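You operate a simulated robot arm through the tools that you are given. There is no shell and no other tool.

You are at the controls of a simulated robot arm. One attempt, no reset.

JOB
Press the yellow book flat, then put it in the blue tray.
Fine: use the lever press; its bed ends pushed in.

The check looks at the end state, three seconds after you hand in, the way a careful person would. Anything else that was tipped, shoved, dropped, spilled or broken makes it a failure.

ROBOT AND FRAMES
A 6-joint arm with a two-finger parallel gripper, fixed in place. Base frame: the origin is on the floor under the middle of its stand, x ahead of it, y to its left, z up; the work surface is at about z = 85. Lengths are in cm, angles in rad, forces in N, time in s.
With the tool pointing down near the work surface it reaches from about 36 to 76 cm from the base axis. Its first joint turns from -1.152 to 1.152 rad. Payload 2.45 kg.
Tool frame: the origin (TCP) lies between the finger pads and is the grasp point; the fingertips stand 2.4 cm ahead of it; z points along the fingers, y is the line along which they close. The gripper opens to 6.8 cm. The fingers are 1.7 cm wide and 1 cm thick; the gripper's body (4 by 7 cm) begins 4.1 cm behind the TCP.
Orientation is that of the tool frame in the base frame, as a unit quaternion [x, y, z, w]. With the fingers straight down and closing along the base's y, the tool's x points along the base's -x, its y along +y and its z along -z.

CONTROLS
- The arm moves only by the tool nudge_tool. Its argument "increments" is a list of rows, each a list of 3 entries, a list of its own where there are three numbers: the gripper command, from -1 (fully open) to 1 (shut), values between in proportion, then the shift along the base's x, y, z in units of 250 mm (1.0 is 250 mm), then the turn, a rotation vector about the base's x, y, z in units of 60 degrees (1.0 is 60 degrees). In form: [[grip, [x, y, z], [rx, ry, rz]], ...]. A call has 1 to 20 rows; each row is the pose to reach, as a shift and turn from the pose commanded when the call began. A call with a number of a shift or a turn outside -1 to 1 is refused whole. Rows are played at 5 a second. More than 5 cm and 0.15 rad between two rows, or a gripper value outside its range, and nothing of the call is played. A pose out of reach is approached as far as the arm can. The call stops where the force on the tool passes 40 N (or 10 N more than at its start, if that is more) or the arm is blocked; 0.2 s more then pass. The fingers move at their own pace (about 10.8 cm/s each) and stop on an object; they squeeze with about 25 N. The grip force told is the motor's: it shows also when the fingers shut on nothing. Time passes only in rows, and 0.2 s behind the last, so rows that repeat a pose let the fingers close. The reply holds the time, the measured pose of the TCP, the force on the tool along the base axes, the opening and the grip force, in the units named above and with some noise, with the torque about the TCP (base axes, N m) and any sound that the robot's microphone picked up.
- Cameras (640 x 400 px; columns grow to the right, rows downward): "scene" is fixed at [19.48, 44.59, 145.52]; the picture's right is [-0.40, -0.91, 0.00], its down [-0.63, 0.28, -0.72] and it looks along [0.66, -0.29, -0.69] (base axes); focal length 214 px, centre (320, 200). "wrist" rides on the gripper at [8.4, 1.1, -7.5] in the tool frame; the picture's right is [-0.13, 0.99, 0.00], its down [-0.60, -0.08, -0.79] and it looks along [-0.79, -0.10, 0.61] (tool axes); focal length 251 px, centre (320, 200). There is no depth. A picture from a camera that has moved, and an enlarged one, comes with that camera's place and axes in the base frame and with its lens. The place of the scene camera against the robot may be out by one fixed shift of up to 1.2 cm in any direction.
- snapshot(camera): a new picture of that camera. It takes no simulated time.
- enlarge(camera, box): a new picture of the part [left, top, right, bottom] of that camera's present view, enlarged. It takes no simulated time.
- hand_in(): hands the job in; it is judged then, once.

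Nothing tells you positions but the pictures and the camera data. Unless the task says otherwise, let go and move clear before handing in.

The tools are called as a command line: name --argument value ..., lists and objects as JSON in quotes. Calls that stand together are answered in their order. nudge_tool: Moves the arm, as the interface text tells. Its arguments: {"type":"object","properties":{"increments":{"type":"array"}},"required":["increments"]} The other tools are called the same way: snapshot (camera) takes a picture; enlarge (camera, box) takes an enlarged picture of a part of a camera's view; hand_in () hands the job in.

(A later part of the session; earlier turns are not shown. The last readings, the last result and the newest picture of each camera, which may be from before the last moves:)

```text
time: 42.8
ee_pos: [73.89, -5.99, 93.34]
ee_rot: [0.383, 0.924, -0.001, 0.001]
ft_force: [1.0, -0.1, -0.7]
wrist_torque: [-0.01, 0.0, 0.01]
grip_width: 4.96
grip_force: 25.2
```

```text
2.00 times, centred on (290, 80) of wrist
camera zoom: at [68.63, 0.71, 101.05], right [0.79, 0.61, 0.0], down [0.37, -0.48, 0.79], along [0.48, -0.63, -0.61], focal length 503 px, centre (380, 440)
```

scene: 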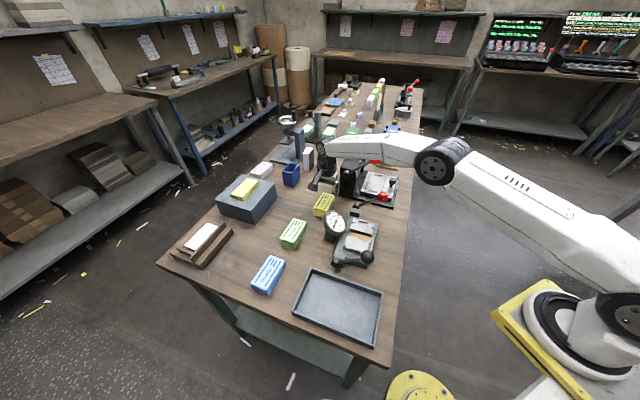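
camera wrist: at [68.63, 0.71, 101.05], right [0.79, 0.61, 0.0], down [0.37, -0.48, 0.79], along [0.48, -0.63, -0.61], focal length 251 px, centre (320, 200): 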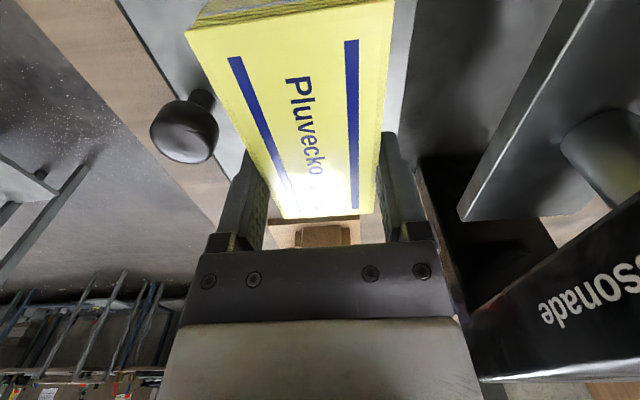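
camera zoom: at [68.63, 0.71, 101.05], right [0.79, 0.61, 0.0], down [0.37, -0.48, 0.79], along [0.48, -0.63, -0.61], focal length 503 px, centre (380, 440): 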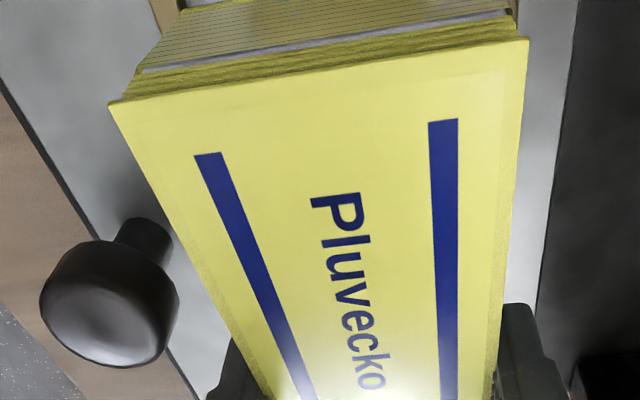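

The book lines up inside the strips in both directions. Lowering gently to the bed while watching the force.

nudge_tool --increments '[[1, [0, 0, -0.02], [0, 0, 0]], [1, [0, 0, -0.04], [0, 0, 0]], [1, [0, 0, -0.055], [0, 0, 0]], [1, [0, 0, -0.065], [0, 0, 0]], [1, [0, 0, -0.065], [0, 0, 0]]]'

enlarge --camera "scene" --box '[345, 140, 405, 200]'

```text
time: 44.0
ee_pos: [73.97, -6.18, 91.81]
ee_rot: [0.383, 0.924, 0.0, 0.001]
ft_force: [-0.9, -0.1, -0.9]
wrist_torque: [-0.02, -0.02, 0.02]
grip_width: 4.97
grip_force: 25.0
```

```text
6.67 times, centred on (375, 170) of scene
camera zoom: at [19.49, 44.59, 145.52], right [-0.4, -0.91, 0.0], down [-0.63, 0.28, -0.72], along [0.66, -0.29, -0.69], focal length 1430 px, centre (-47, 400)
```

zoom: 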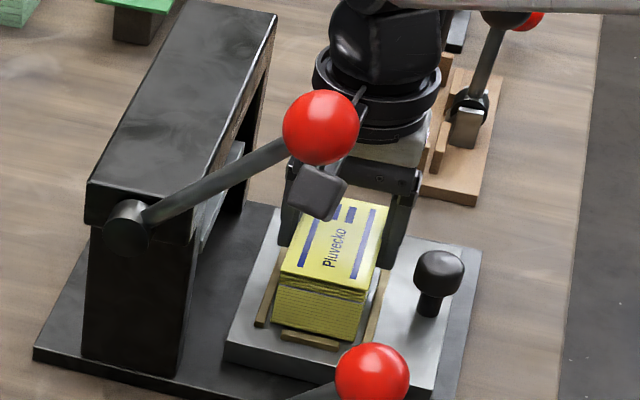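

It fits inside the nest. Lowering the last few millimetres until the bed takes its weight.

nudge_tool --increments '[[1, [0, 0, -0.004], [0, 0, 0]], [1, [0, 0, -0.008], [0, 0, 0]], [1, [0, 0, -0.012], [0, 0, 0]], [1, [0, 0, -0.016], [0, 0, 0]], [1, [0, 0, -0.016], [0, 0, 0]]]'

enlarge --camera "scene" --box '[350, 150, 400, 195]'

```text
time: 45.2
ee_pos: [74.02, -6.11, 91.61]
ee_rot: [0.383, 0.924, 0.0, 0.003]
ft_force: [-2.3, 1.1, 9.5]
wrist_torque: [0.21, 0.6, -0.02]
grip_width: 4.95
grip_force: 25.0
```

```text
8.89 times, centred on (375, 172) of scene
camera zoom: at [19.46, 44.6, 145.53], right [-0.4, -0.91, 0.0], down [-0.63, 0.28, -0.72], along [0.66, -0.29, -0.69], focal length 1906 px, centre (-169, 444)
```

zoom: 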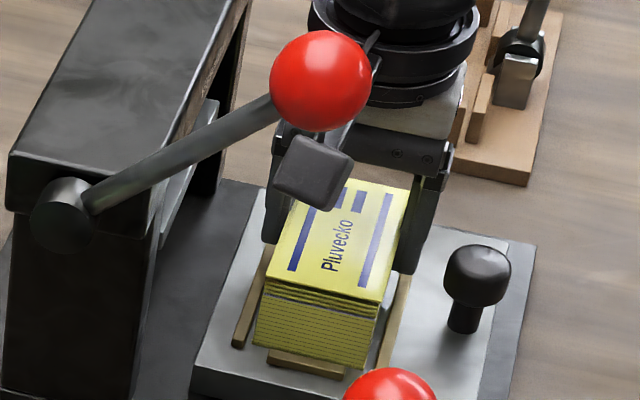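

The bed carries it now (9.5 N contact at the expected height). I open only to 5.9 cm to stay off the knob, then rise straight up.

nudge_tool --increments '[[1, [0, 0, 0.006], [0, 0, 0]], [-0.5, [0, 0, 0.006], [0, 0, 0]], [-0.72, [0, 0, 0.006], [0, 0, 0]], [-0.72, [0, 0, 0.006], [0, 0, 0]], [-0.72, [0, 0, 0.04], [0, 0, 0]], [-0.72, [0, 0, 0.1], [0, 0, 0]], [-0.72, [0, 0, 0.2], [0, 0, 0]], [-0.72, [0, 0, 0.32], [0, 0, 0]], [-1, [0, 0, 0.46], [0, 0, 0]], [-1, [0, 0, 0.46], [0, 0, 0]]]'

snapshot --camera "wrist"

enlarge --camera "scene" --box '[345, 140, 405, 200]'

```text
time: 47.4
ee_pos: [74.07, -6.16, 102.84]
ee_rot: [0.383, 0.924, 0.0, 0.001]
ft_force: [0.2, -0.4, 0.1]
wrist_torque: [0.0, 0.0, 0.02]
grip_width: 6.77
grip_force: 0.1
```

```text
taken
camera wrist: at [68.67, 0.61, 110.66], right [0.79, 0.61, 0.0], down [0.37, -0.48, 0.79], along [0.48, -0.63, -0.61], focal length 251 px, centre (320, 200)
```

wrist: 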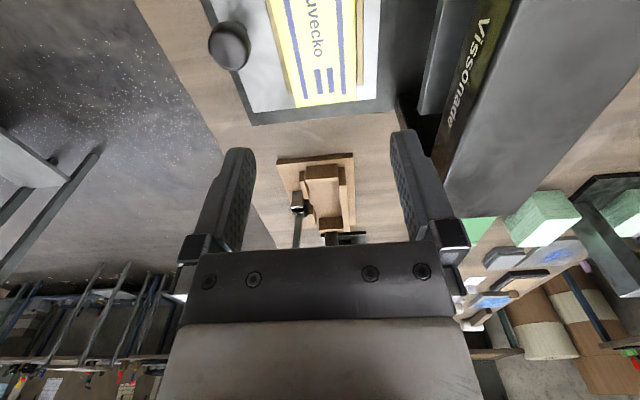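

```text
6.67 times, centred on (375, 170) of scene
camera zoom: at [19.48, 44.59, 145.52], right [-0.4, -0.91, 0.0], down [-0.63, 0.28, -0.72], along [0.66, -0.29, -0.69], focal length 1430 px, centre (-47, 400)
```

zoom: 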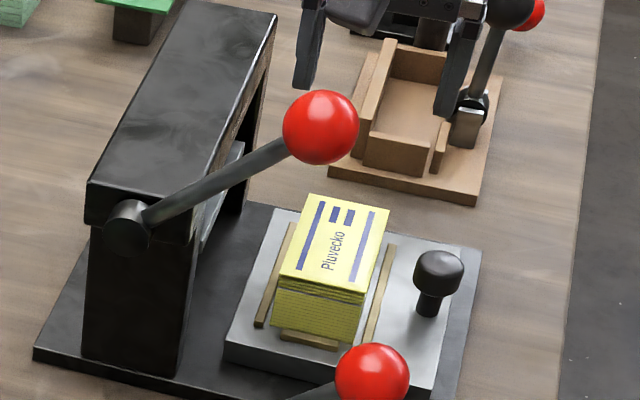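

The book sits squarely in the nest. I swing the tool back round to the knob orientation, well above everything.

nudge_tool --increments '[[-1, [-0.03, -0.02, 0.15], [0, 0, 0.05]], [-1, [-0.08, -0.06, 0.28], [0, 0, 0.15]], [-1, [-0.14, -0.1, 0.36], [0, 0, 0.27]], [-1, [-0.2, -0.143, 0.36], [0, 0, 0.39]], [-1, [-0.26, -0.186, 0.36], [0, 0, 0.51]], [-1, [-0.3224, -0.23, 0.36], [0, 0, 0.63]], [-1, [-0.3224, -0.23, 0.36], [0, 0, 0.75]], [-1, [-0.3224, -0.23, 0.36], [0, 0, 0.75]]]'

nudge_tool --increments '[[-1, [-0.007, -0.005, -0.04], [0, 0, 0.12]], [-1, [-0.014, -0.01, -0.1], [0, 0, 0.24]], [-1, [-0.02, -0.015, -0.16], [0, 0, 0.36]], [-1, [-0.027, -0.02, -0.22], [0, 0, 0.48]], [-1, [-0.033, -0.024, -0.28], [0, 0, 0.6]], [-1, [-0.04, -0.028, -0.32], [0, 0, 0.72]], [-1, [-0.04, -0.028, -0.32], [0, 0, 0.75]], [-1, [-0.04, -0.028, -0.32], [0, 0, 0.75]]]'

snapshot --camera "wrist"

enlarge --camera "scene" --box '[330, 90, 450, 210]'

```text
time: 49.2
ee_pos: [65.94, -11.82, 111.9]
ee_rot: [0.0, 1.0, 0.0, 0.002]
ft_force: [-0.3, 0.7, 0.1]
wrist_torque: [0.0, 0.0, -0.01]
grip_width: 6.81
grip_force: 0.1
```

```text
time: 51.0
ee_pos: [65.01, -12.5, 104.05]
ee_rot: [-0.383, 0.924, 0.0, 0.001]
ft_force: [0.1, -0.2, -0.6]
wrist_torque: [0.0, 0.02, 0.03]
grip_width: 6.79
grip_force: 0.0
```

```text
taken
camera wrist: at [58.05, -17.73, 111.61], right [-0.61, 0.79, 0.0], down [0.48, 0.37, 0.79], along [0.63, 0.49, -0.61], focal length 251 px, centre (320, 200)
```

wrist: 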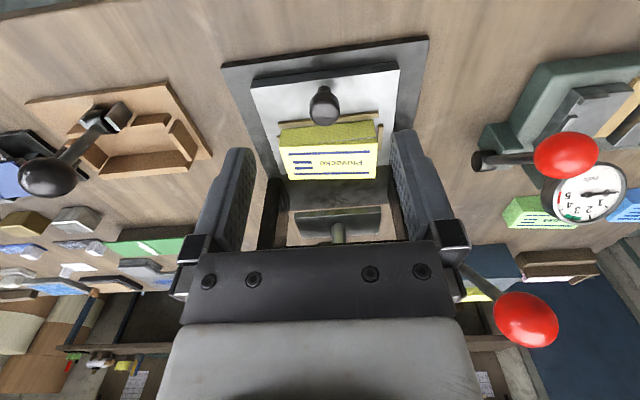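

```text
3.33 times, centred on (390, 150) of scene
camera zoom: at [19.48, 44.59, 145.52], right [-0.4, -0.91, 0.0], down [-0.63, 0.28, -0.72], along [0.66, -0.29, -0.69], focal length 715 px, centre (87, 367)
```

zoom: 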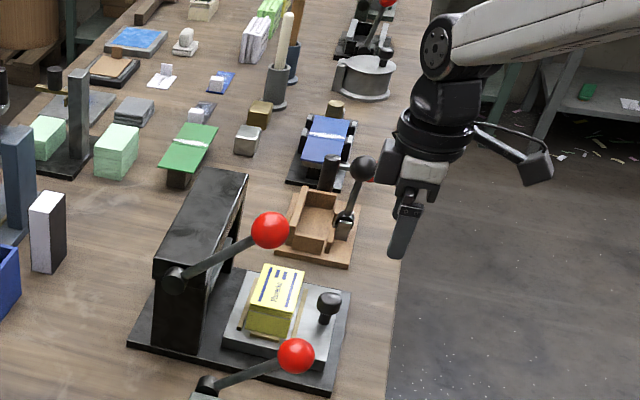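

The knob is at p ≈ 54.9, q ≈ 42. I tilt 25° again and go to the pre-grasp.

nudge_tool --increments '[[-1, [0.009, 0.009, -0.046], [0.059, -0.059, 0]], [-1, [0.018, 0.018, -0.093], [0.118, -0.118, 0]], [-1, [0.027, 0.027, -0.139], [0.177, -0.177, 0]], [-1, [0.037, 0.037, -0.186], [0.2357, -0.2357, 0]], [-1, [0.0458, 0.0458, -0.232], [0.2946, -0.2946, 0]], [-1, [0.0458, 0.0458, -0.232], [0.2946, -0.2946, 0]]]'

snapshot --camera "wrist"

enlarge --camera "wrist" --box '[220, 40, 420, 180]'

```text
time: 52.4
ee_pos: [66.1, -11.33, 98.19]
ee_rot: [-0.373, 0.902, 0.084, 0.201]
ft_force: [-0.2, 0.0, -0.1]
wrist_torque: [-0.01, -0.01, 0.0]
grip_width: 6.82
grip_force: 0.0
```

```text
taken
camera wrist: at [57.5, -18.25, 101.54], right [-0.62, 0.78, 0.05], down [0.2, 0.09, 0.97], along [0.76, 0.61, -0.22], focal length 251 px, centre (320, 200)
```

wrist: 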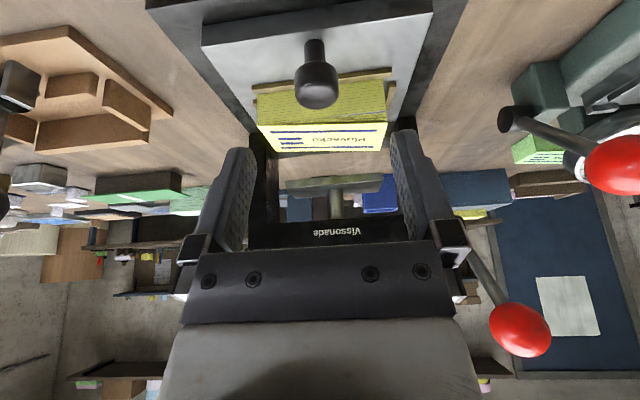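

```text
2.86 times, centred on (320, 110) of wrist
camera zoom: at [57.5, -18.25, 101.54], right [-0.62, 0.78, 0.05], down [0.2, 0.09, 0.97], along [0.76, 0.61, -0.22], focal length 718 px, centre (320, 457)
```

zoom: 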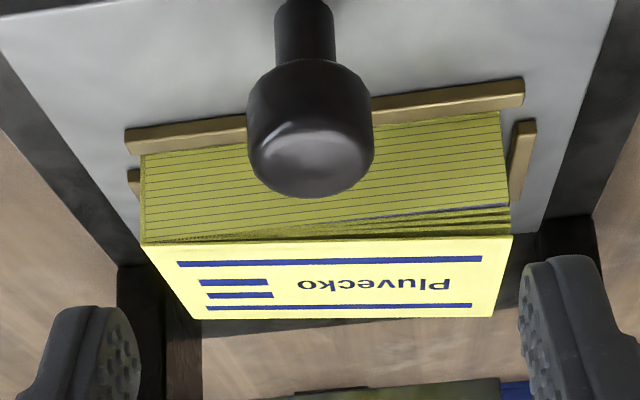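

The book is inside all four strips. Advancing onto the knob and closing.

nudge_tool --increments '[[-1, [0.0244, 0.0223, -0.072], [0, 0, 0]], [-1, [0.0488, 0.0446, -0.144], [0, 0, 0]], [-1, [0.0732, 0.0668, -0.216], [0, 0, 0]], [-1, [0.0976, 0.0891, -0.288], [0, 0, 0]], [-1, [0.0976, 0.0891, -0.288], [0, 0, 0]], [0.5, [0.0976, 0.0891, -0.288], [0, 0, 0]], [0.5, [0.0976, 0.0891, -0.288], [0, 0, 0]], [0.5, [0.0976, 0.0891, -0.288], [0, 0, 0]]]'

snapshot --camera "wrist"

enlarge --camera "scene" --box '[330, 110, 430, 210]'

```text
time: 54.2
ee_pos: [68.58, -9.31, 91.02]
ee_rot: [-0.372, 0.902, 0.082, 0.203]
ft_force: [8.6, -5.6, -4.7]
wrist_torque: [0.44, -0.19, 0.09]
grip_width: 2.78
grip_force: 42.3
```

```text
taken
camera wrist: at [59.95, -16.06, 94.41], right [-0.62, 0.79, 0.05], down [0.2, 0.09, 0.97], along [0.76, 0.61, -0.22], focal length 251 px, centre (320, 200)
```

wrist: 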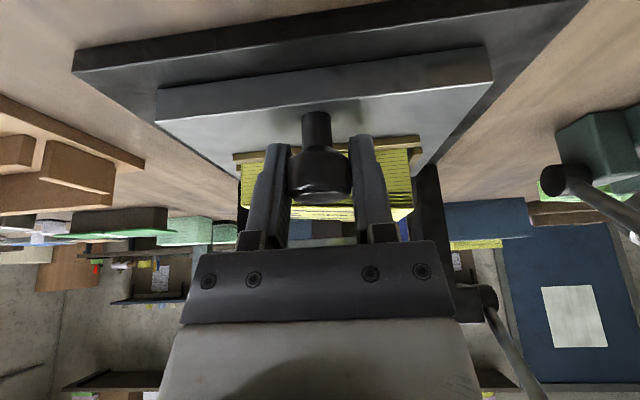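

```text
4.00 times, centred on (380, 160) of scene
camera zoom: at [19.51, 44.57, 145.53], right [-0.4, -0.91, 0.0], down [-0.63, 0.28, -0.72], along [0.66, -0.29, -0.69], focal length 858 px, centre (80, 360)
```

zoom: 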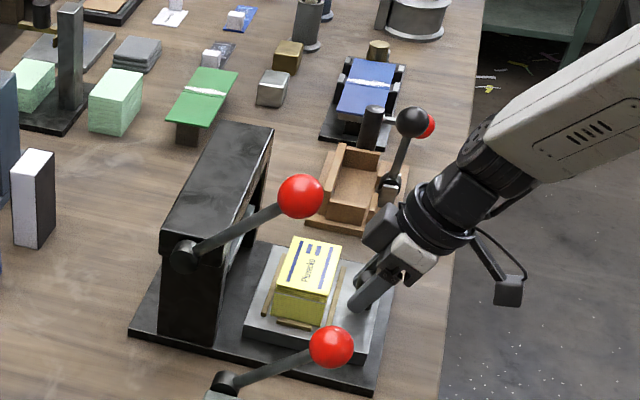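

The knob is held. I push the bed in slowly, half way first, watching the book clear the platen.

nudge_tool --increments '[[0.5, [0.028, 0.0285, 0], [0, 0, 0]], [0.5, [0.056, 0.057, 0], [0, 0, 0]], [0.5, [0.084, 0.0855, 0], [0, 0, 0]], [0.5, [0.112, 0.114, 0], [0, 0, 0]], [0.5, [0.112, 0.114, 0], [0, 0, 0]]]'

enlarge --camera "wrist" --box '[220, 80, 440, 240]'

enlarge --camera "scene" --box '[330, 110, 430, 210]'

```text
time: 55.4
ee_pos: [71.31, -6.49, 91.03]
ee_rot: [-0.374, 0.902, 0.083, 0.201]
ft_force: [10.2, -11.6, -3.5]
wrist_torque: [-0.02, 0.37, -0.07]
grip_width: 2.74
grip_force: 42.4
```

```text
2.50 times, centred on (330, 160) of wrist
camera zoom: at [62.8, -13.22, 94.42], right [-0.62, 0.78, 0.05], down [0.2, 0.09, 0.97], along [0.76, 0.61, -0.22], focal length 629 px, centre (295, 300)
```

zoom: 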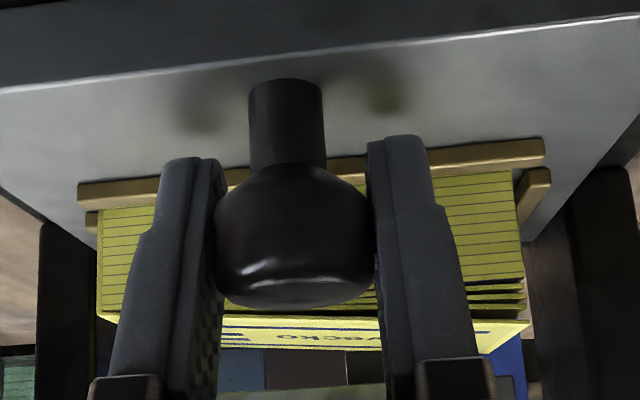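

```text
4.00 times, centred on (380, 160) of scene
camera zoom: at [19.52, 44.56, 145.53], right [-0.4, -0.91, 0.0], down [-0.63, 0.28, -0.72], along [0.66, -0.29, -0.69], focal length 858 px, centre (80, 360)
```

zoom: 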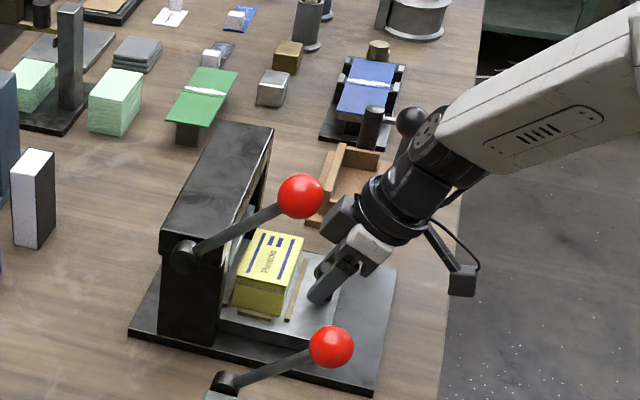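

Moving smoothly; there's some sideways load, so I shift 1 mm sideways while pushing on 3 cm more.

nudge_tool --increments '[[0.5, [0.0028, -0.0028, 0], [0, 0, 0]], [0.5, [0.03, 0.0255, 0], [0, 0, 0]], [0.5, [0.059, 0.0535, 0], [0, 0, 0]], [0.5, [0.0877, 0.082, 0], [0, 0, 0]], [0.5, [0.0877, 0.082, 0], [0, 0, 0]]]'

enlarge --camera "wrist" --box '[220, 80, 440, 240]'

enlarge --camera "scene" --box '[330, 110, 430, 210]'

```text
time: 56.6
ee_pos: [73.55, -4.15, 91.02]
ee_rot: [-0.374, 0.901, 0.084, 0.201]
ft_force: [1.2, -1.4, 5.8]
wrist_torque: [-0.55, 0.08, 0.12]
grip_width: 2.77
grip_force: 42.5
```

```text
2.50 times, centred on (330, 160) of wrist
camera zoom: at [64.97, -11.07, 94.42], right [-0.62, 0.78, 0.06], down [0.2, 0.09, 0.97], along [0.76, 0.61, -0.22], focal length 629 px, centre (295, 300)
```

zoom: 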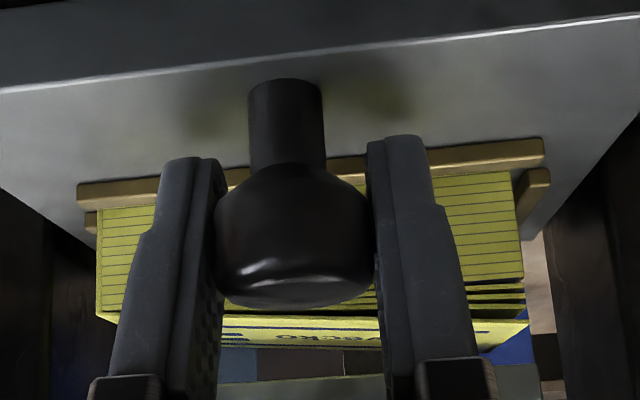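

```text
4.00 times, centred on (380, 160) of scene
camera zoom: at [19.47, 44.59, 145.53], right [-0.4, -0.91, 0.0], down [-0.63, 0.28, -0.72], along [0.66, -0.29, -0.69], focal length 858 px, centre (80, 360)
```

zoom: 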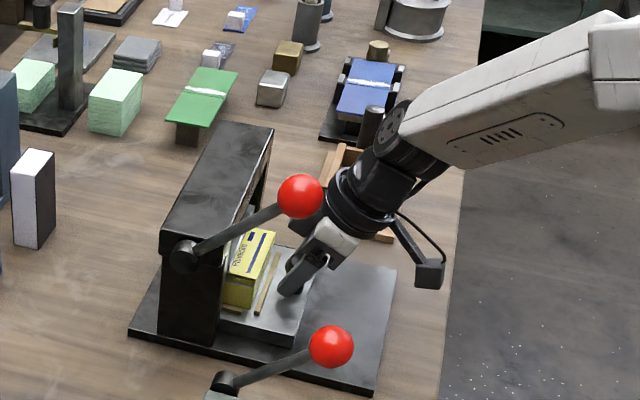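

The book is passing under the platen. Pushing the last 3 cm in small steps to the stop.

nudge_tool --increments '[[0.5, [0.0212, 0.0212, 0], [0, 0, 0]], [0.5, [0.0424, 0.0424, 0], [0, 0, 0]], [0.5, [0.0636, 0.0636, 0], [0, 0, 0]], [0.5, [0.0806, 0.0806, 0], [0, 0, 0]], [0.5, [0.0865, 0.0865, 0], [0, 0, 0]], [0.5, [0.0865, 0.0865, 0], [0, 0, 0]]]'

enlarge --camera "wrist" --box '[220, 80, 440, 240]'

enlarge --camera "scene" --box '[330, 110, 430, 210]'

```text
time: 58.0
ee_pos: [75.59, -2.07, 90.88]
ee_rot: [-0.374, 0.901, 0.084, 0.202]
ft_force: [-6.5, 2.9, 14.2]
wrist_torque: [0.05, -0.31, 0.01]
grip_width: 2.78
grip_force: 42.2
```

```text
2.50 times, centred on (330, 160) of wrist
camera zoom: at [67.08, -8.95, 94.41], right [-0.62, 0.78, 0.06], down [0.2, 0.09, 0.97], along [0.76, 0.61, -0.22], focal length 629 px, centre (295, 300)
```

zoom: 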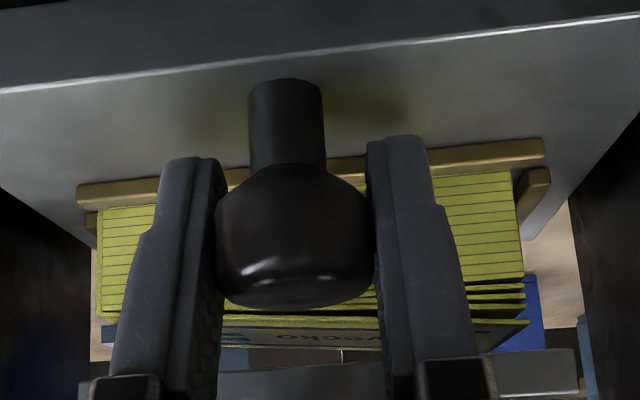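

```text
4.00 times, centred on (380, 160) of scene
camera zoom: at [19.43, 44.6, 145.53], right [-0.4, -0.91, 0.0], down [-0.63, 0.28, -0.72], along [0.66, -0.29, -0.69], focal length 858 px, centre (80, 360)
```

zoom: 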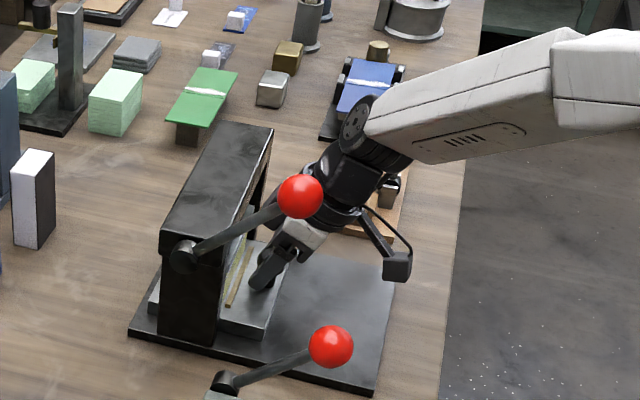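

The bed is at about its original depth. I push a couple of millimetres more to confirm it is against the stop.

nudge_tool --increments '[[0.5, [0.003, 0.003, 0.002], [0, 0, 0]], [0.5, [0.006, 0.006, 0.002], [0, 0, 0]], [0.5, [0.006, 0.006, 0.002], [0, 0, 0]]]'

```text
time: 58.8
ee_pos: [75.66, -2.0, 91.03]
ee_rot: [-0.373, 0.902, 0.083, 0.2]
ft_force: [-24.3, -8.8, 18.5]
wrist_torque: [-0.33, 0.04, -0.03]
grip_width: 2.76
grip_force: 42.5
```

It is against the stop (23 N reaction). I release the knob and back off along the tool axis.

nudge_tool --increments '[[0.5, [-0.003, -0.003, 0], [0, 0, 0]], [-0.2, [-0.005, -0.005, 0], [0, 0, 0]], [-1, [-0.005, -0.005, 0], [0, 0, 0]], [-1, [-0.005, -0.005, 0], [0, 0, 0]], [-1, [-0.029, -0.029, 0.0725], [0, 0, 0]], [-1, [-0.053, -0.053, 0.145], [0, 0, 0]], [-1, [-0.077, -0.077, 0.2175], [0, 0, 0]], [-1, [-0.125, -0.125, 0.33], [0, 0, 0]], [-1, [-0.2, -0.2, 0.44], [0, 0, 0]], [-1, [-0.3, -0.3, 0.54], [0, 0, 0]], [-1, [-0.3, -0.3, 0.54], [0, 0, 0]]]'

snapshot --camera "wrist"

enlarge --camera "scene" --box '[335, 130, 415, 210]'

```text
time: 61.2
ee_pos: [68.38, -9.43, 104.5]
ee_rot: [-0.373, 0.902, 0.083, 0.202]
ft_force: [-0.5, -0.5, 0.5]
wrist_torque: [-0.01, -0.02, 0.0]
grip_width: 6.79
grip_force: 0.0
```

```text
taken
camera wrist: at [59.72, -16.37, 107.86], right [-0.62, 0.78, 0.06], down [0.2, 0.09, 0.97], along [0.76, 0.61, -0.22], focal length 251 px, centre (320, 200)
```

wrist: 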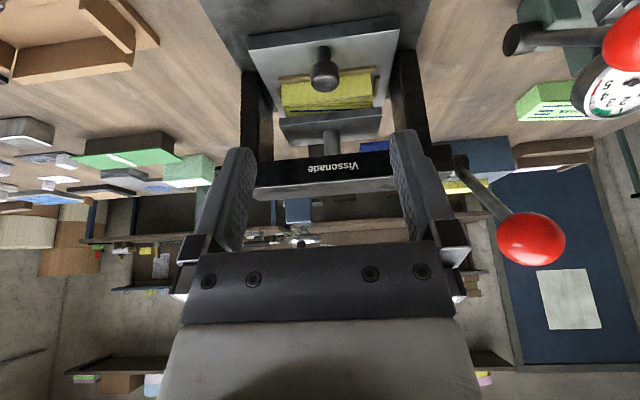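

```text
5.00 times, centred on (375, 170) of scene
camera zoom: at [19.48, 44.59, 145.52], right [-0.4, -0.91, 0.0], down [-0.63, 0.28, -0.72], along [0.66, -0.29, -0.69], focal length 1072 px, centre (45, 350)
```

zoom: 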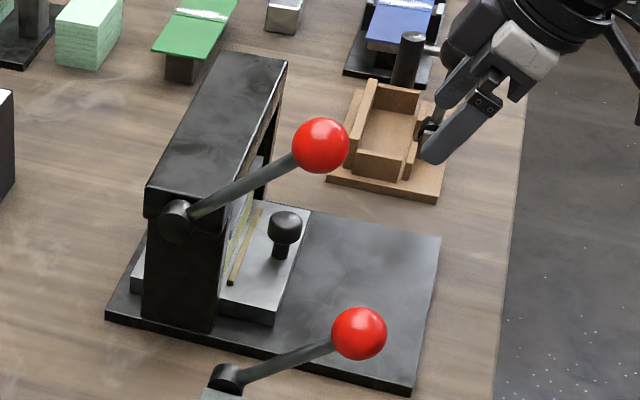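

The book is under the platen and the bed is fully in. Next comes the lever: its ball is at (64.1, 5.0, 107.5). I raise, close the fingers, untilt, and go above the ball.

nudge_tool --increments '[[1, [0, 0, 0.15], [-0.074, 0.074, 0]], [1, [0, 0, 0.3], [-0.147, 0.147, 0]], [1, [-0.03, 0.1, 0.38], [-0.221, 0.221, 0]], [1, [-0.08, 0.25, 0.38], [-0.2946, 0.2946, 0]], [1, [-0.12, 0.42, 0.38], [-0.2946, 0.2946, 0]], [1, [-0.17, 0.579, 0.38], [-0.2946, 0.2946, 0]], [1, [-0.17, 0.579, 0.38], [-0.2946, 0.2946, 0]]]'

snapshot --camera "wrist"

enlarge --camera "scene" --box '[320, 110, 430, 220]'

```text
time: 62.8
ee_pos: [64.12, 5.06, 114.0]
ee_rot: [-0.382, 0.924, 0.0, 0.001]
ft_force: [0.0, -0.5, -0.1]
wrist_torque: [-0.02, 0.02, 0.0]
grip_width: 0.01
grip_force: 23.8
```

```text
taken
camera wrist: at [57.2, -0.08, 121.71], right [-0.61, 0.79, 0.0], down [0.48, 0.37, 0.79], along [0.63, 0.48, -0.61], focal length 251 px, centre (320, 200)
```

wrist: 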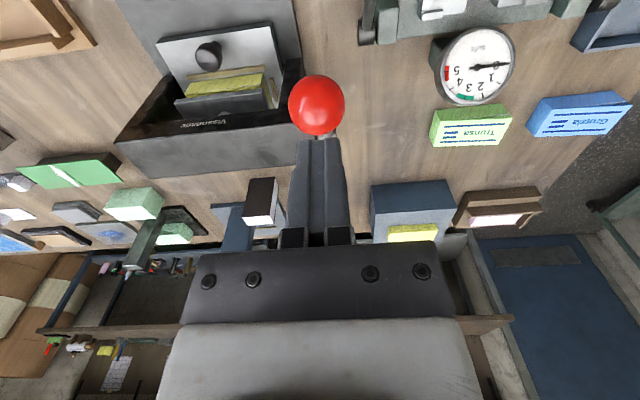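

```text
3.64 times, centred on (375, 165) of scene
camera zoom: at [19.48, 44.6, 145.52], right [-0.4, -0.91, 0.0], down [-0.63, 0.28, -0.72], along [0.66, -0.29, -0.69], focal length 780 px, centre (120, 327)
```

zoom: 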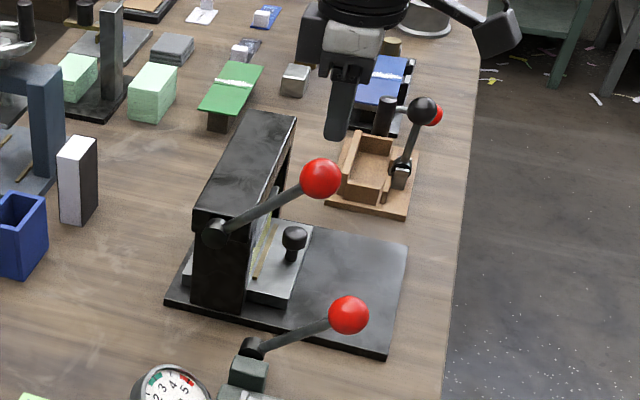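

The closed fingers are directly over the ball. I start pressing it down along its arc, in a first short stretch.

nudge_tool --increments '[[1, [0.0099, -0.0099, -0.05], [0, 0, 0]], [1, [0.0099, -0.0099, -0.088], [0, 0, 0]], [1, [-0.0085, -0.0283, -0.122], [0, 0, 0]], [1, [-0.0269, -0.0467, -0.156], [0, 0, 0]], [1, [-0.0425, -0.0623, -0.196], [0, 0, 0]], [1, [-0.058, -0.0778, -0.236], [0, 0, 0]]]'

snapshot --camera "wrist"

enlarge --camera "scene" --box '[320, 110, 430, 220]'

```text
time: 64.2
ee_pos: [62.63, 3.14, 108.06]
ee_rot: [-0.382, 0.924, 0.0, 0.001]
ft_force: [0.2, -0.1, 1.5]
wrist_torque: [0.01, -0.01, -0.03]
grip_width: 0.0
grip_force: 24.2
```

```text
taken
camera wrist: at [55.69, -2.08, 115.73], right [-0.61, 0.79, 0.0], down [0.48, 0.37, 0.79], along [0.63, 0.48, -0.61], focal length 251 px, centre (320, 200)
```

wrist: 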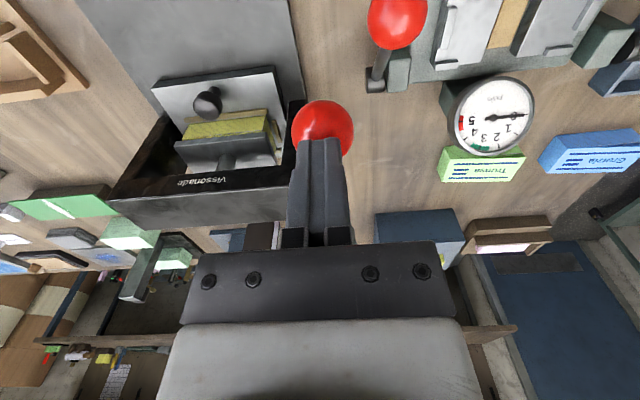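

```text
3.64 times, centred on (375, 165) of scene
camera zoom: at [19.48, 44.59, 145.52], right [-0.4, -0.91, 0.0], down [-0.63, 0.28, -0.72], along [0.66, -0.29, -0.69], focal length 780 px, centre (120, 327)
```

zoom: 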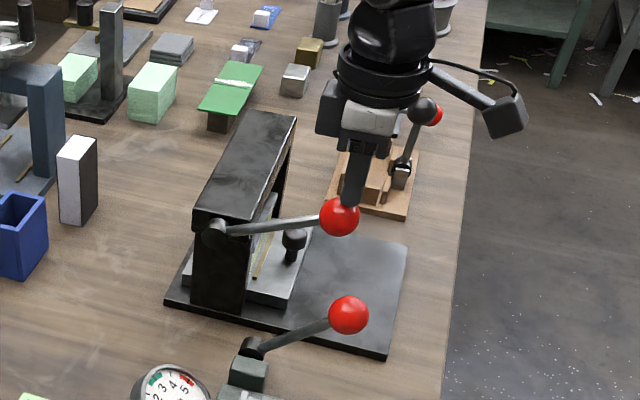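

The lever follows easily and its neighbour stays untouched. Continuing down the arc.

nudge_tool --increments '[[1, [-0.0113, -0.0113, -0.042], [0, 0, 0]], [1, [-0.0212, -0.0212, -0.0824], [0, 0, 0]], [1, [-0.0269, -0.0269, -0.128], [0, 0, 0]], [1, [-0.0325, -0.0325, -0.1704], [0, 0, 0]]]'

snapshot --camera "wrist"

enlarge --camera "scene" --box '[320, 110, 430, 220]'

```text
time: 65.2
ee_pos: [62.03, 2.41, 105.01]
ee_rot: [-0.383, 0.924, 0.0, 0.006]
ft_force: [-2.6, -1.2, 5.8]
wrist_torque: [0.03, -0.01, 0.03]
grip_width: 0.0
grip_force: 23.7
stopped in row 4: the force on the tool passed its limit at 52 N (the readings are from after the stop); the commanded pose is now the measured one
```

```text
taken
camera wrist: at [55.08, -2.72, 112.64], right [-0.61, 0.79, 0.0], down [0.47, 0.37, 0.8], along [0.64, 0.49, -0.6], focal length 251 px, centre (320, 200)
```

wrist: 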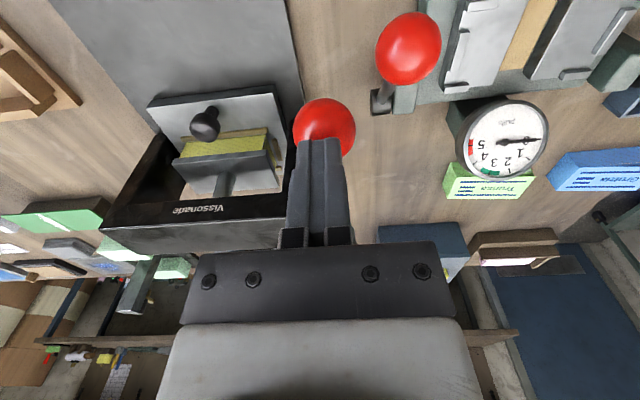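

```text
3.64 times, centred on (375, 165) of scene
camera zoom: at [19.46, 44.59, 145.53], right [-0.4, -0.91, 0.0], down [-0.63, 0.28, -0.72], along [0.66, -0.29, -0.69], focal length 780 px, centre (120, 327)
```

zoom: 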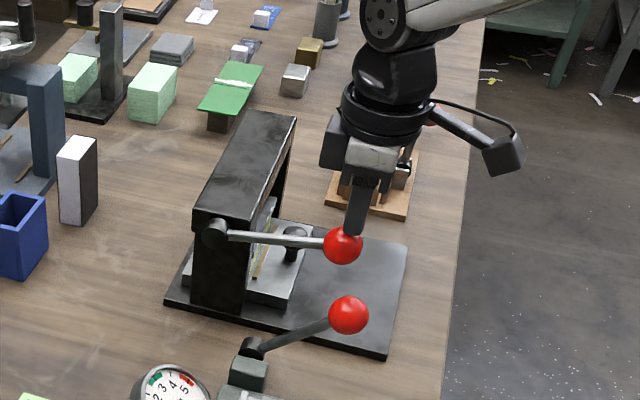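

The lever met firm resistance at about 10° above level. I look closely at platen, book and gauge.

enlarge --camera "wrist" --box '[140, 80, 300, 220]'

enlarge --camera "wrist" --box '[360, 0, 560, 200]'

enlarge --camera "scene" --box '[345, 160, 395, 210]'

```text
2.86 times, centred on (220, 150) of wrist
camera zoom: at [55.08, -2.72, 112.64], right [-0.61, 0.79, 0.0], down [0.47, 0.37, 0.8], along [0.64, 0.49, -0.6], focal length 718 px, centre (606, 343)
```

zoom: 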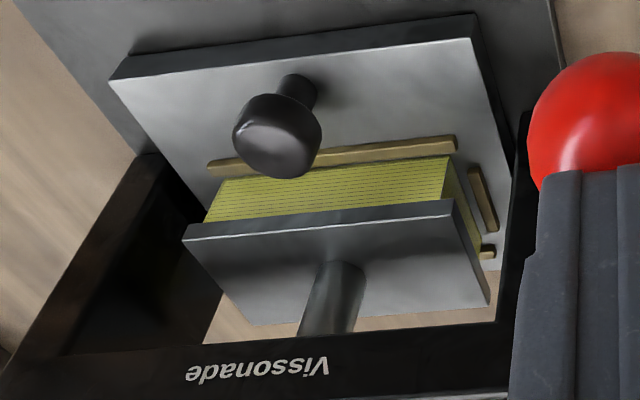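

```text
2.00 times, centred on (460, 100) of wrist
camera zoom: at [55.08, -2.72, 112.64], right [-0.61, 0.79, 0.0], down [0.47, 0.37, 0.8], along [0.64, 0.49, -0.6], focal length 503 px, centre (40, 400)
```

zoom: 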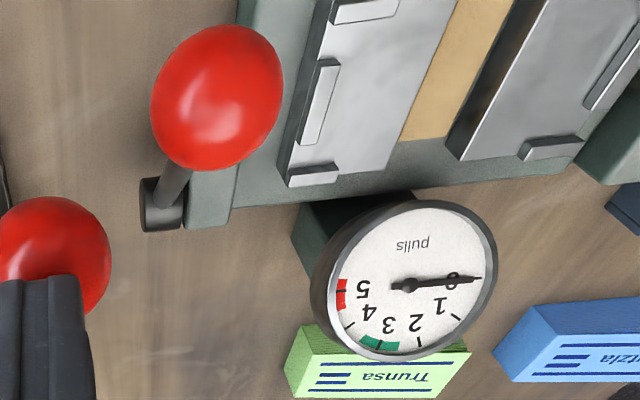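

```text
8.00 times, centred on (370, 185) of scene
camera zoom: at [19.46, 44.59, 145.53], right [-0.4, -0.91, 0.0], down [-0.63, 0.28, -0.72], along [0.66, -0.29, -0.69], focal length 1716 px, centre (-80, 320)
```

zoom: 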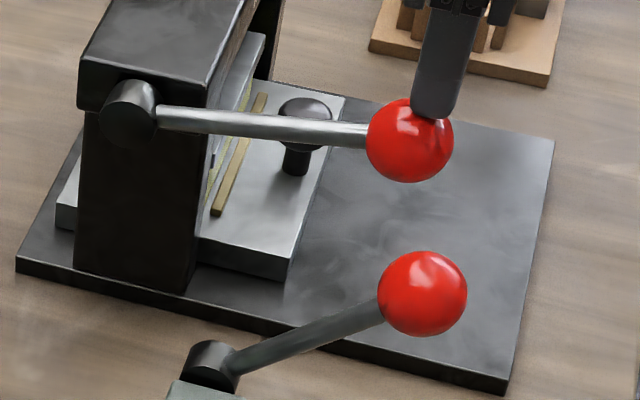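

The platen is down on the book and the pages look tight. I'll press on in very small steps to feel whether it is the end stop or still compressing.

nudge_tool --increments '[[1, [-0.001, -0.001, -0.004], [0, 0, 0]], [1, [-0.001, -0.001, -0.008], [0, 0, 0]], [1, [-0.002, -0.002, -0.012], [0, 0, 0]], [1, [-0.002, -0.002, -0.016], [0, 0, 0]], [1, [-0.003, -0.003, -0.02], [0, 0, 0]], [1, [-0.003, -0.003, -0.024], [0, 0, 0]], [1, [-0.003, -0.003, -0.028], [0, 0, 0]], [1, [-0.004, -0.004, -0.032], [0, 0, 0]]]'

enlarge --camera "wrist" --box '[140, 80, 300, 220]'

enlarge --camera "scene" --box '[345, 160, 395, 210]'

```text
time: 66.1
ee_pos: [62.26, 2.48, 105.01]
ee_rot: [-0.383, 0.924, 0.0, 0.009]
ft_force: [-2.0, -0.4, 5.9]
wrist_torque: [0.01, 0.07, 0.03]
grip_width: 0.02
grip_force: 23.4
stopped in row 4: the force on the tool passed its limit at 42 N (the readings are from after the stop); the commanded pose is now the measured one
```

```text
2.86 times, centred on (220, 150) of wrist
camera zoom: at [55.12, -2.73, 112.59], right [-0.61, 0.79, -0.01], down [0.47, 0.37, 0.8], along [0.64, 0.49, -0.6], focal length 718 px, centre (606, 343)
```

zoom: 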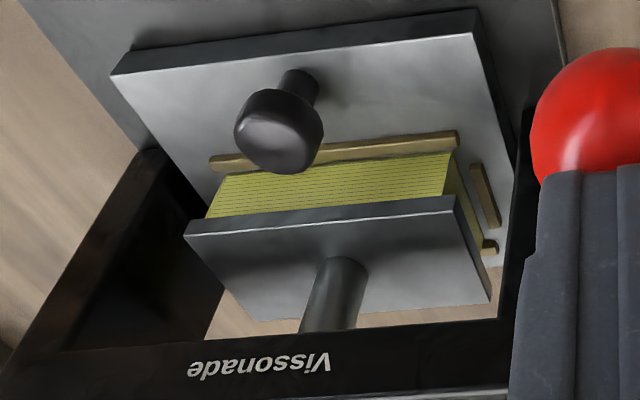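

```text
8.00 times, centred on (370, 185) of scene
camera zoom: at [19.46, 44.59, 145.53], right [-0.4, -0.91, 0.0], down [-0.63, 0.28, -0.72], along [0.66, -0.29, -0.69], focal length 1716 px, centre (-80, 320)
```

zoom: 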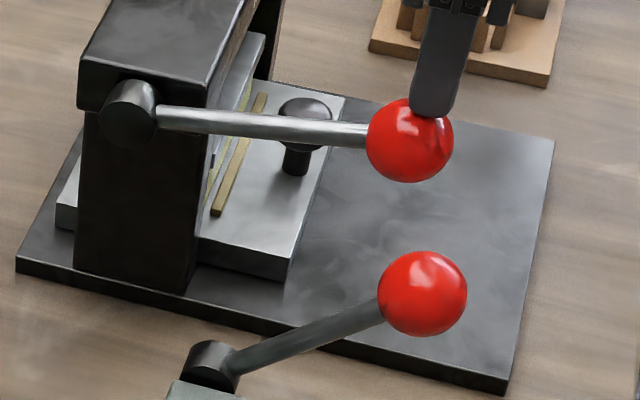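

Resistance is hard at 42 N with no further travel: the platen bottom is now at z ≈ 91.5, about 3.6 cm over the bed. I'll ease off and see whether the lever rises and the book stays thin.

nudge_tool --increments '[[1, [0, 0, 0.01], [0, 0, 0]], [1, [0, 0, 0.03], [0, 0, 0]], [1, [0, 0, 0.06], [0, 0, 0]], [1, [0, 0, 0.1], [0, 0, 0]], [1, [0, 0, 0.1], [0, 0, 0]]]'

snapshot --camera "wrist"

enlarge --camera "scene" --box '[335, 140, 405, 210]'

enlarge --camera "wrist" --box '[140, 70, 300, 210]'

```text
time: 67.3
ee_pos: [62.15, 2.43, 107.58]
ee_rot: [-0.382, 0.924, -0.002, 0.008]
ft_force: [0.3, -0.3, 0.6]
wrist_torque: [0.01, -0.06, -0.02]
grip_width: 0.0
grip_force: 23.6
```

```text
taken
camera wrist: at [55.13, -2.72, 115.03], right [-0.61, 0.79, -0.01], down [0.47, 0.37, 0.8], along [0.64, 0.49, -0.6], focal length 251 px, centre (320, 200)
```

wrist: 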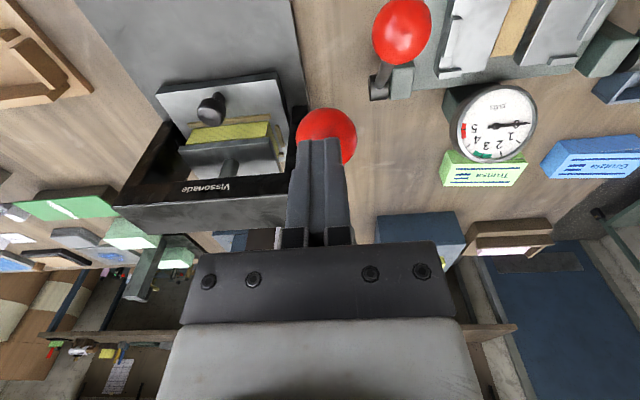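

```text
5.71 times, centred on (370, 175) of scene
camera zoom: at [19.48, 44.59, 145.52], right [-0.4, -0.91, 0.0], down [-0.63, 0.28, -0.72], along [0.66, -0.29, -0.69], focal length 1226 px, centre (34, 343)
```

zoom: 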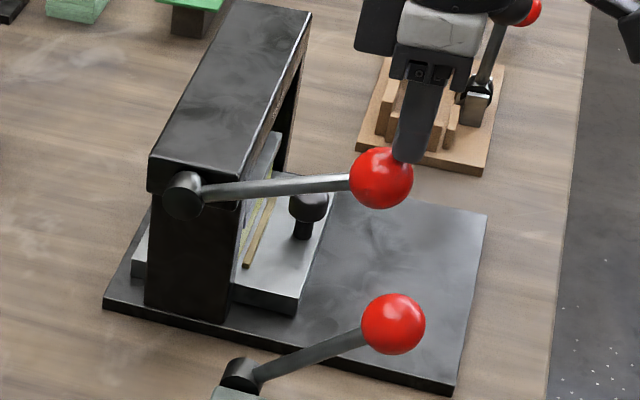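

```text
2.86 times, centred on (220, 140) of wrist
camera zoom: at [55.13, -2.72, 115.03], right [-0.61, 0.79, -0.01], down [0.47, 0.37, 0.8], along [0.64, 0.49, -0.6], focal length 718 px, centre (606, 371)
```

zoom: 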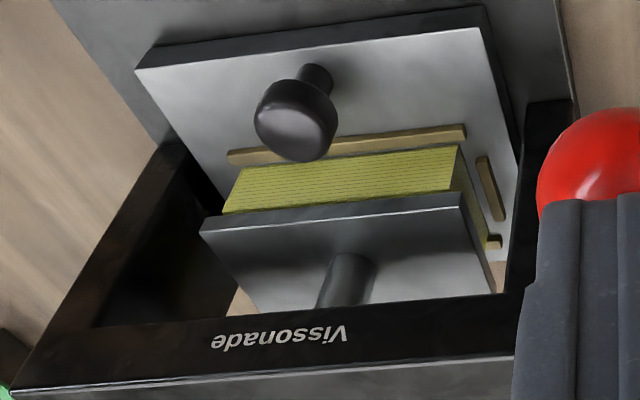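

The lever rises with a return spring. I let it up along its arc to its rest and check the book's thickness.

nudge_tool --increments '[[1, [0.008, 0.008, 0.06], [0, 0, 0]], [1, [0.02, 0.02, 0.1], [0, 0, 0]], [1, [0.04, 0.04, 0.16], [0, 0, 0]], [1, [0.06, 0.06, 0.24], [0, 0, 0]], [1, [0.06, 0.06, 0.3], [0, 0, 0]], [1, [0.06, 0.06, 0.3], [0, 0, 0]]]'

snapshot --camera "wrist"

enlarge --camera "wrist" --box '[140, 10, 320, 160]'

enlarge --camera "scene" --box '[335, 140, 405, 210]'

```text
time: 68.7
ee_pos: [63.67, 3.98, 114.97]
ee_rot: [-0.383, 0.924, -0.001, 0.008]
ft_force: [0.2, 0.1, 0.5]
wrist_torque: [0.03, 0.0, 0.02]
grip_width: 0.01
grip_force: 23.6
```

```text
taken
camera wrist: at [56.63, -1.26, 122.53], right [-0.61, 0.79, -0.01], down [0.47, 0.37, 0.8], along [0.64, 0.49, -0.6], focal length 251 px, centre (320, 200)
```

wrist: 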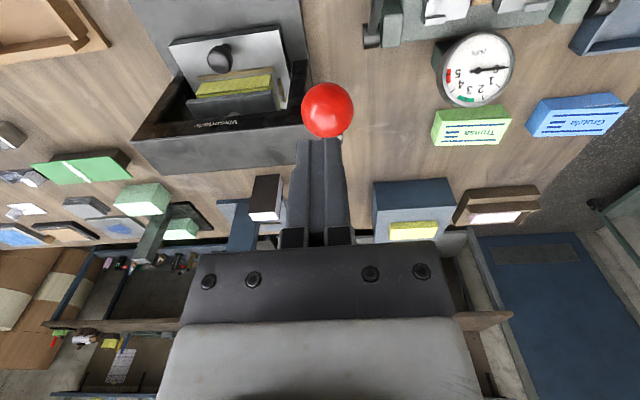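

```text
2.67 times, centred on (230, 85) of wrist
camera zoom: at [56.63, -1.26, 122.53], right [-0.61, 0.79, -0.01], down [0.47, 0.37, 0.8], along [0.64, 0.49, -0.6], focal length 670 px, centre (560, 507)
```

zoom: 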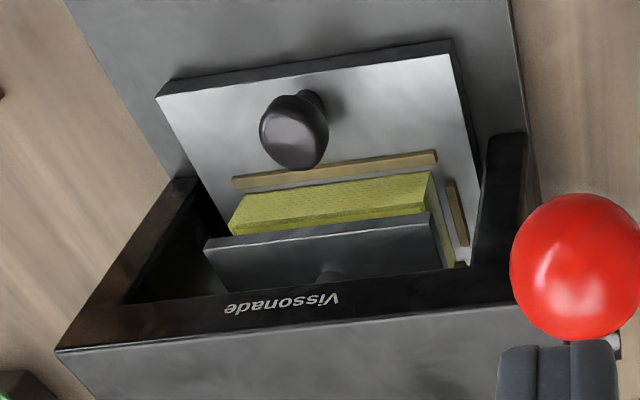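

```text
5.71 times, centred on (370, 175) of scene
camera zoom: at [19.48, 44.59, 145.52], right [-0.4, -0.91, 0.0], down [-0.63, 0.28, -0.72], along [0.66, -0.29, -0.69], focal length 1226 px, centre (34, 343)
```

zoom: 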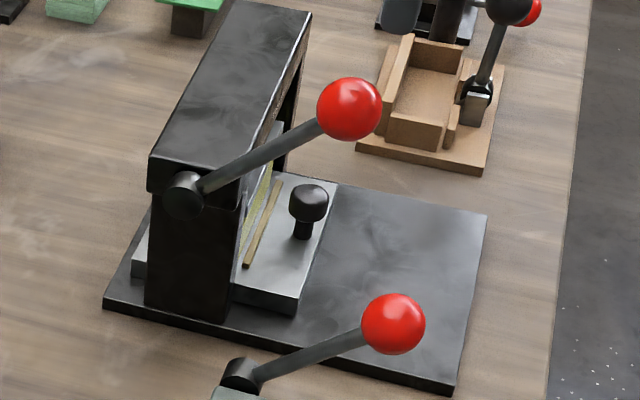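

The lever is back up at rest. I go round to the front with a low view to judge whether the book is really flat.

nudge_tool --increments '[[1, [0, -0.15, 0], [0.0589, -0.0589, 0]], [1, [0.02, -0.3, 0], [0.118, -0.118, 0]], [1, [0.04, -0.46, -0.02], [0.177, -0.177, 0]], [1, [0.0812, -0.63, -0.07], [0.2357, -0.2357, 0]], [1, [0.0812, -0.637, -0.25], [0.2946, -0.2946, 0]], [1, [0.0812, -0.637, -0.42], [0.2946, -0.2946, 0]], [1, [0.0812, -0.637, -0.6], [0.2946, -0.2946, 0]], [1, [0.0812, -0.637, -0.6], [0.2946, -0.2946, 0]]]'

snapshot --camera "wrist"

enlarge --camera "wrist" --box '[230, 40, 420, 180]'

```text
time: 70.5
ee_pos: [65.67, -12.18, 99.92]
ee_rot: [-0.372, 0.901, 0.082, 0.209]
ft_force: [-0.4, -0.4, 0.5]
wrist_torque: [-0.01, 0.0, -0.04]
grip_width: 0.0
grip_force: 23.6
```

```text
taken
camera wrist: at [57.05, -18.91, 103.15], right [-0.62, 0.79, 0.05], down [0.19, 0.09, 0.98], along [0.76, 0.61, -0.2], focal length 251 px, centre (320, 200)
```

wrist: 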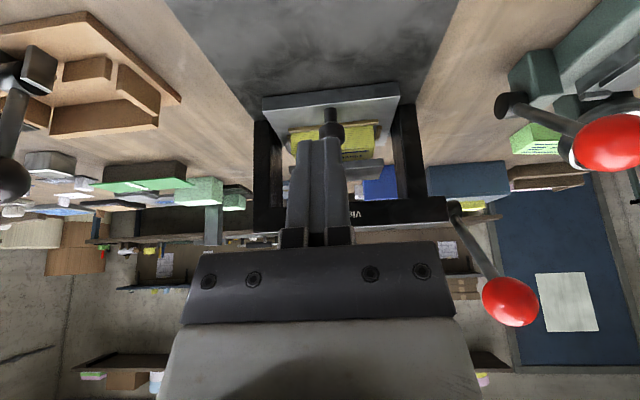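

```text
2.86 times, centred on (325, 110) of wrist
camera zoom: at [57.05, -18.91, 103.15], right [-0.62, 0.79, 0.05], down [0.19, 0.09, 0.98], along [0.76, 0.61, -0.2], focal length 718 px, centre (306, 457)
```

zoom: 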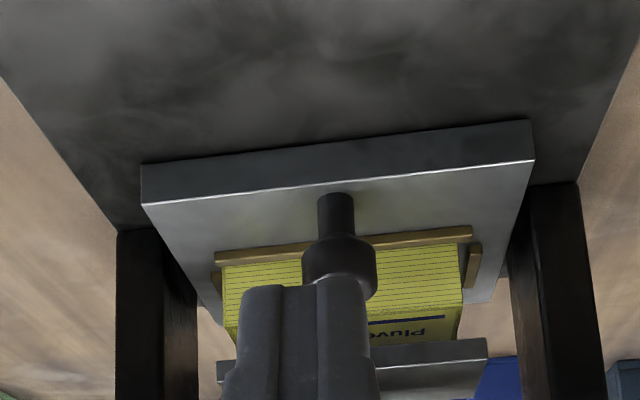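

Closed fingers block the view; I open them in place and look again.

nudge_tool --increments '[[-1, [0, 0, -0.06], [0, 0, 0]], [-1, [0, 0, -0.1], [0, 0, 0]], [-1, [0, 0, -0.1], [0, 0, 0]]]'

snapshot --camera "wrist"

enlarge --camera "wrist" --box '[240, 70, 410, 190]'

```text
time: 71.3
ee_pos: [65.76, -12.08, 97.39]
ee_rot: [-0.372, 0.901, 0.083, 0.209]
ft_force: [0.5, 0.2, -0.4]
wrist_torque: [-0.01, 0.01, 0.01]
grip_width: 6.81
grip_force: 0.0
```

```text
taken
camera wrist: at [57.08, -18.86, 100.71], right [-0.62, 0.79, 0.05], down [0.19, 0.09, 0.98], along [0.76, 0.61, -0.2], focal length 251 px, centre (320, 200)
```

wrist: 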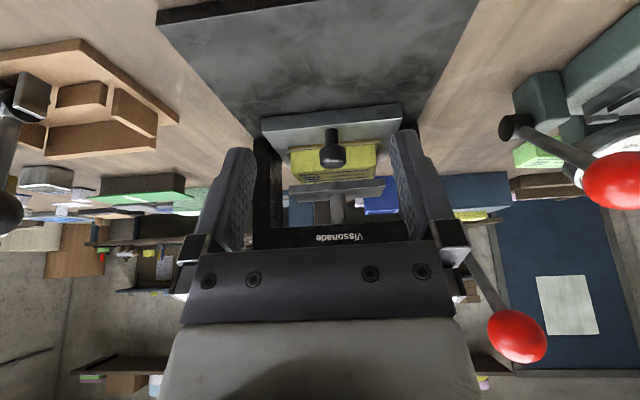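

```text
3.33 times, centred on (325, 130) of wrist
camera zoom: at [57.08, -18.86, 100.71], right [-0.62, 0.79, 0.05], down [0.19, 0.09, 0.98], along [0.76, 0.61, -0.2], focal length 838 px, centre (303, 433)
```

zoom: 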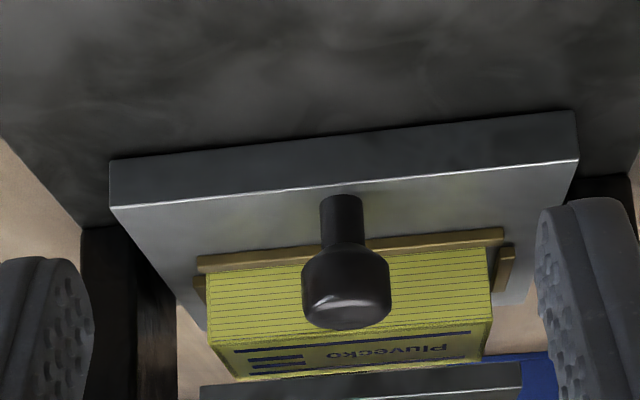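

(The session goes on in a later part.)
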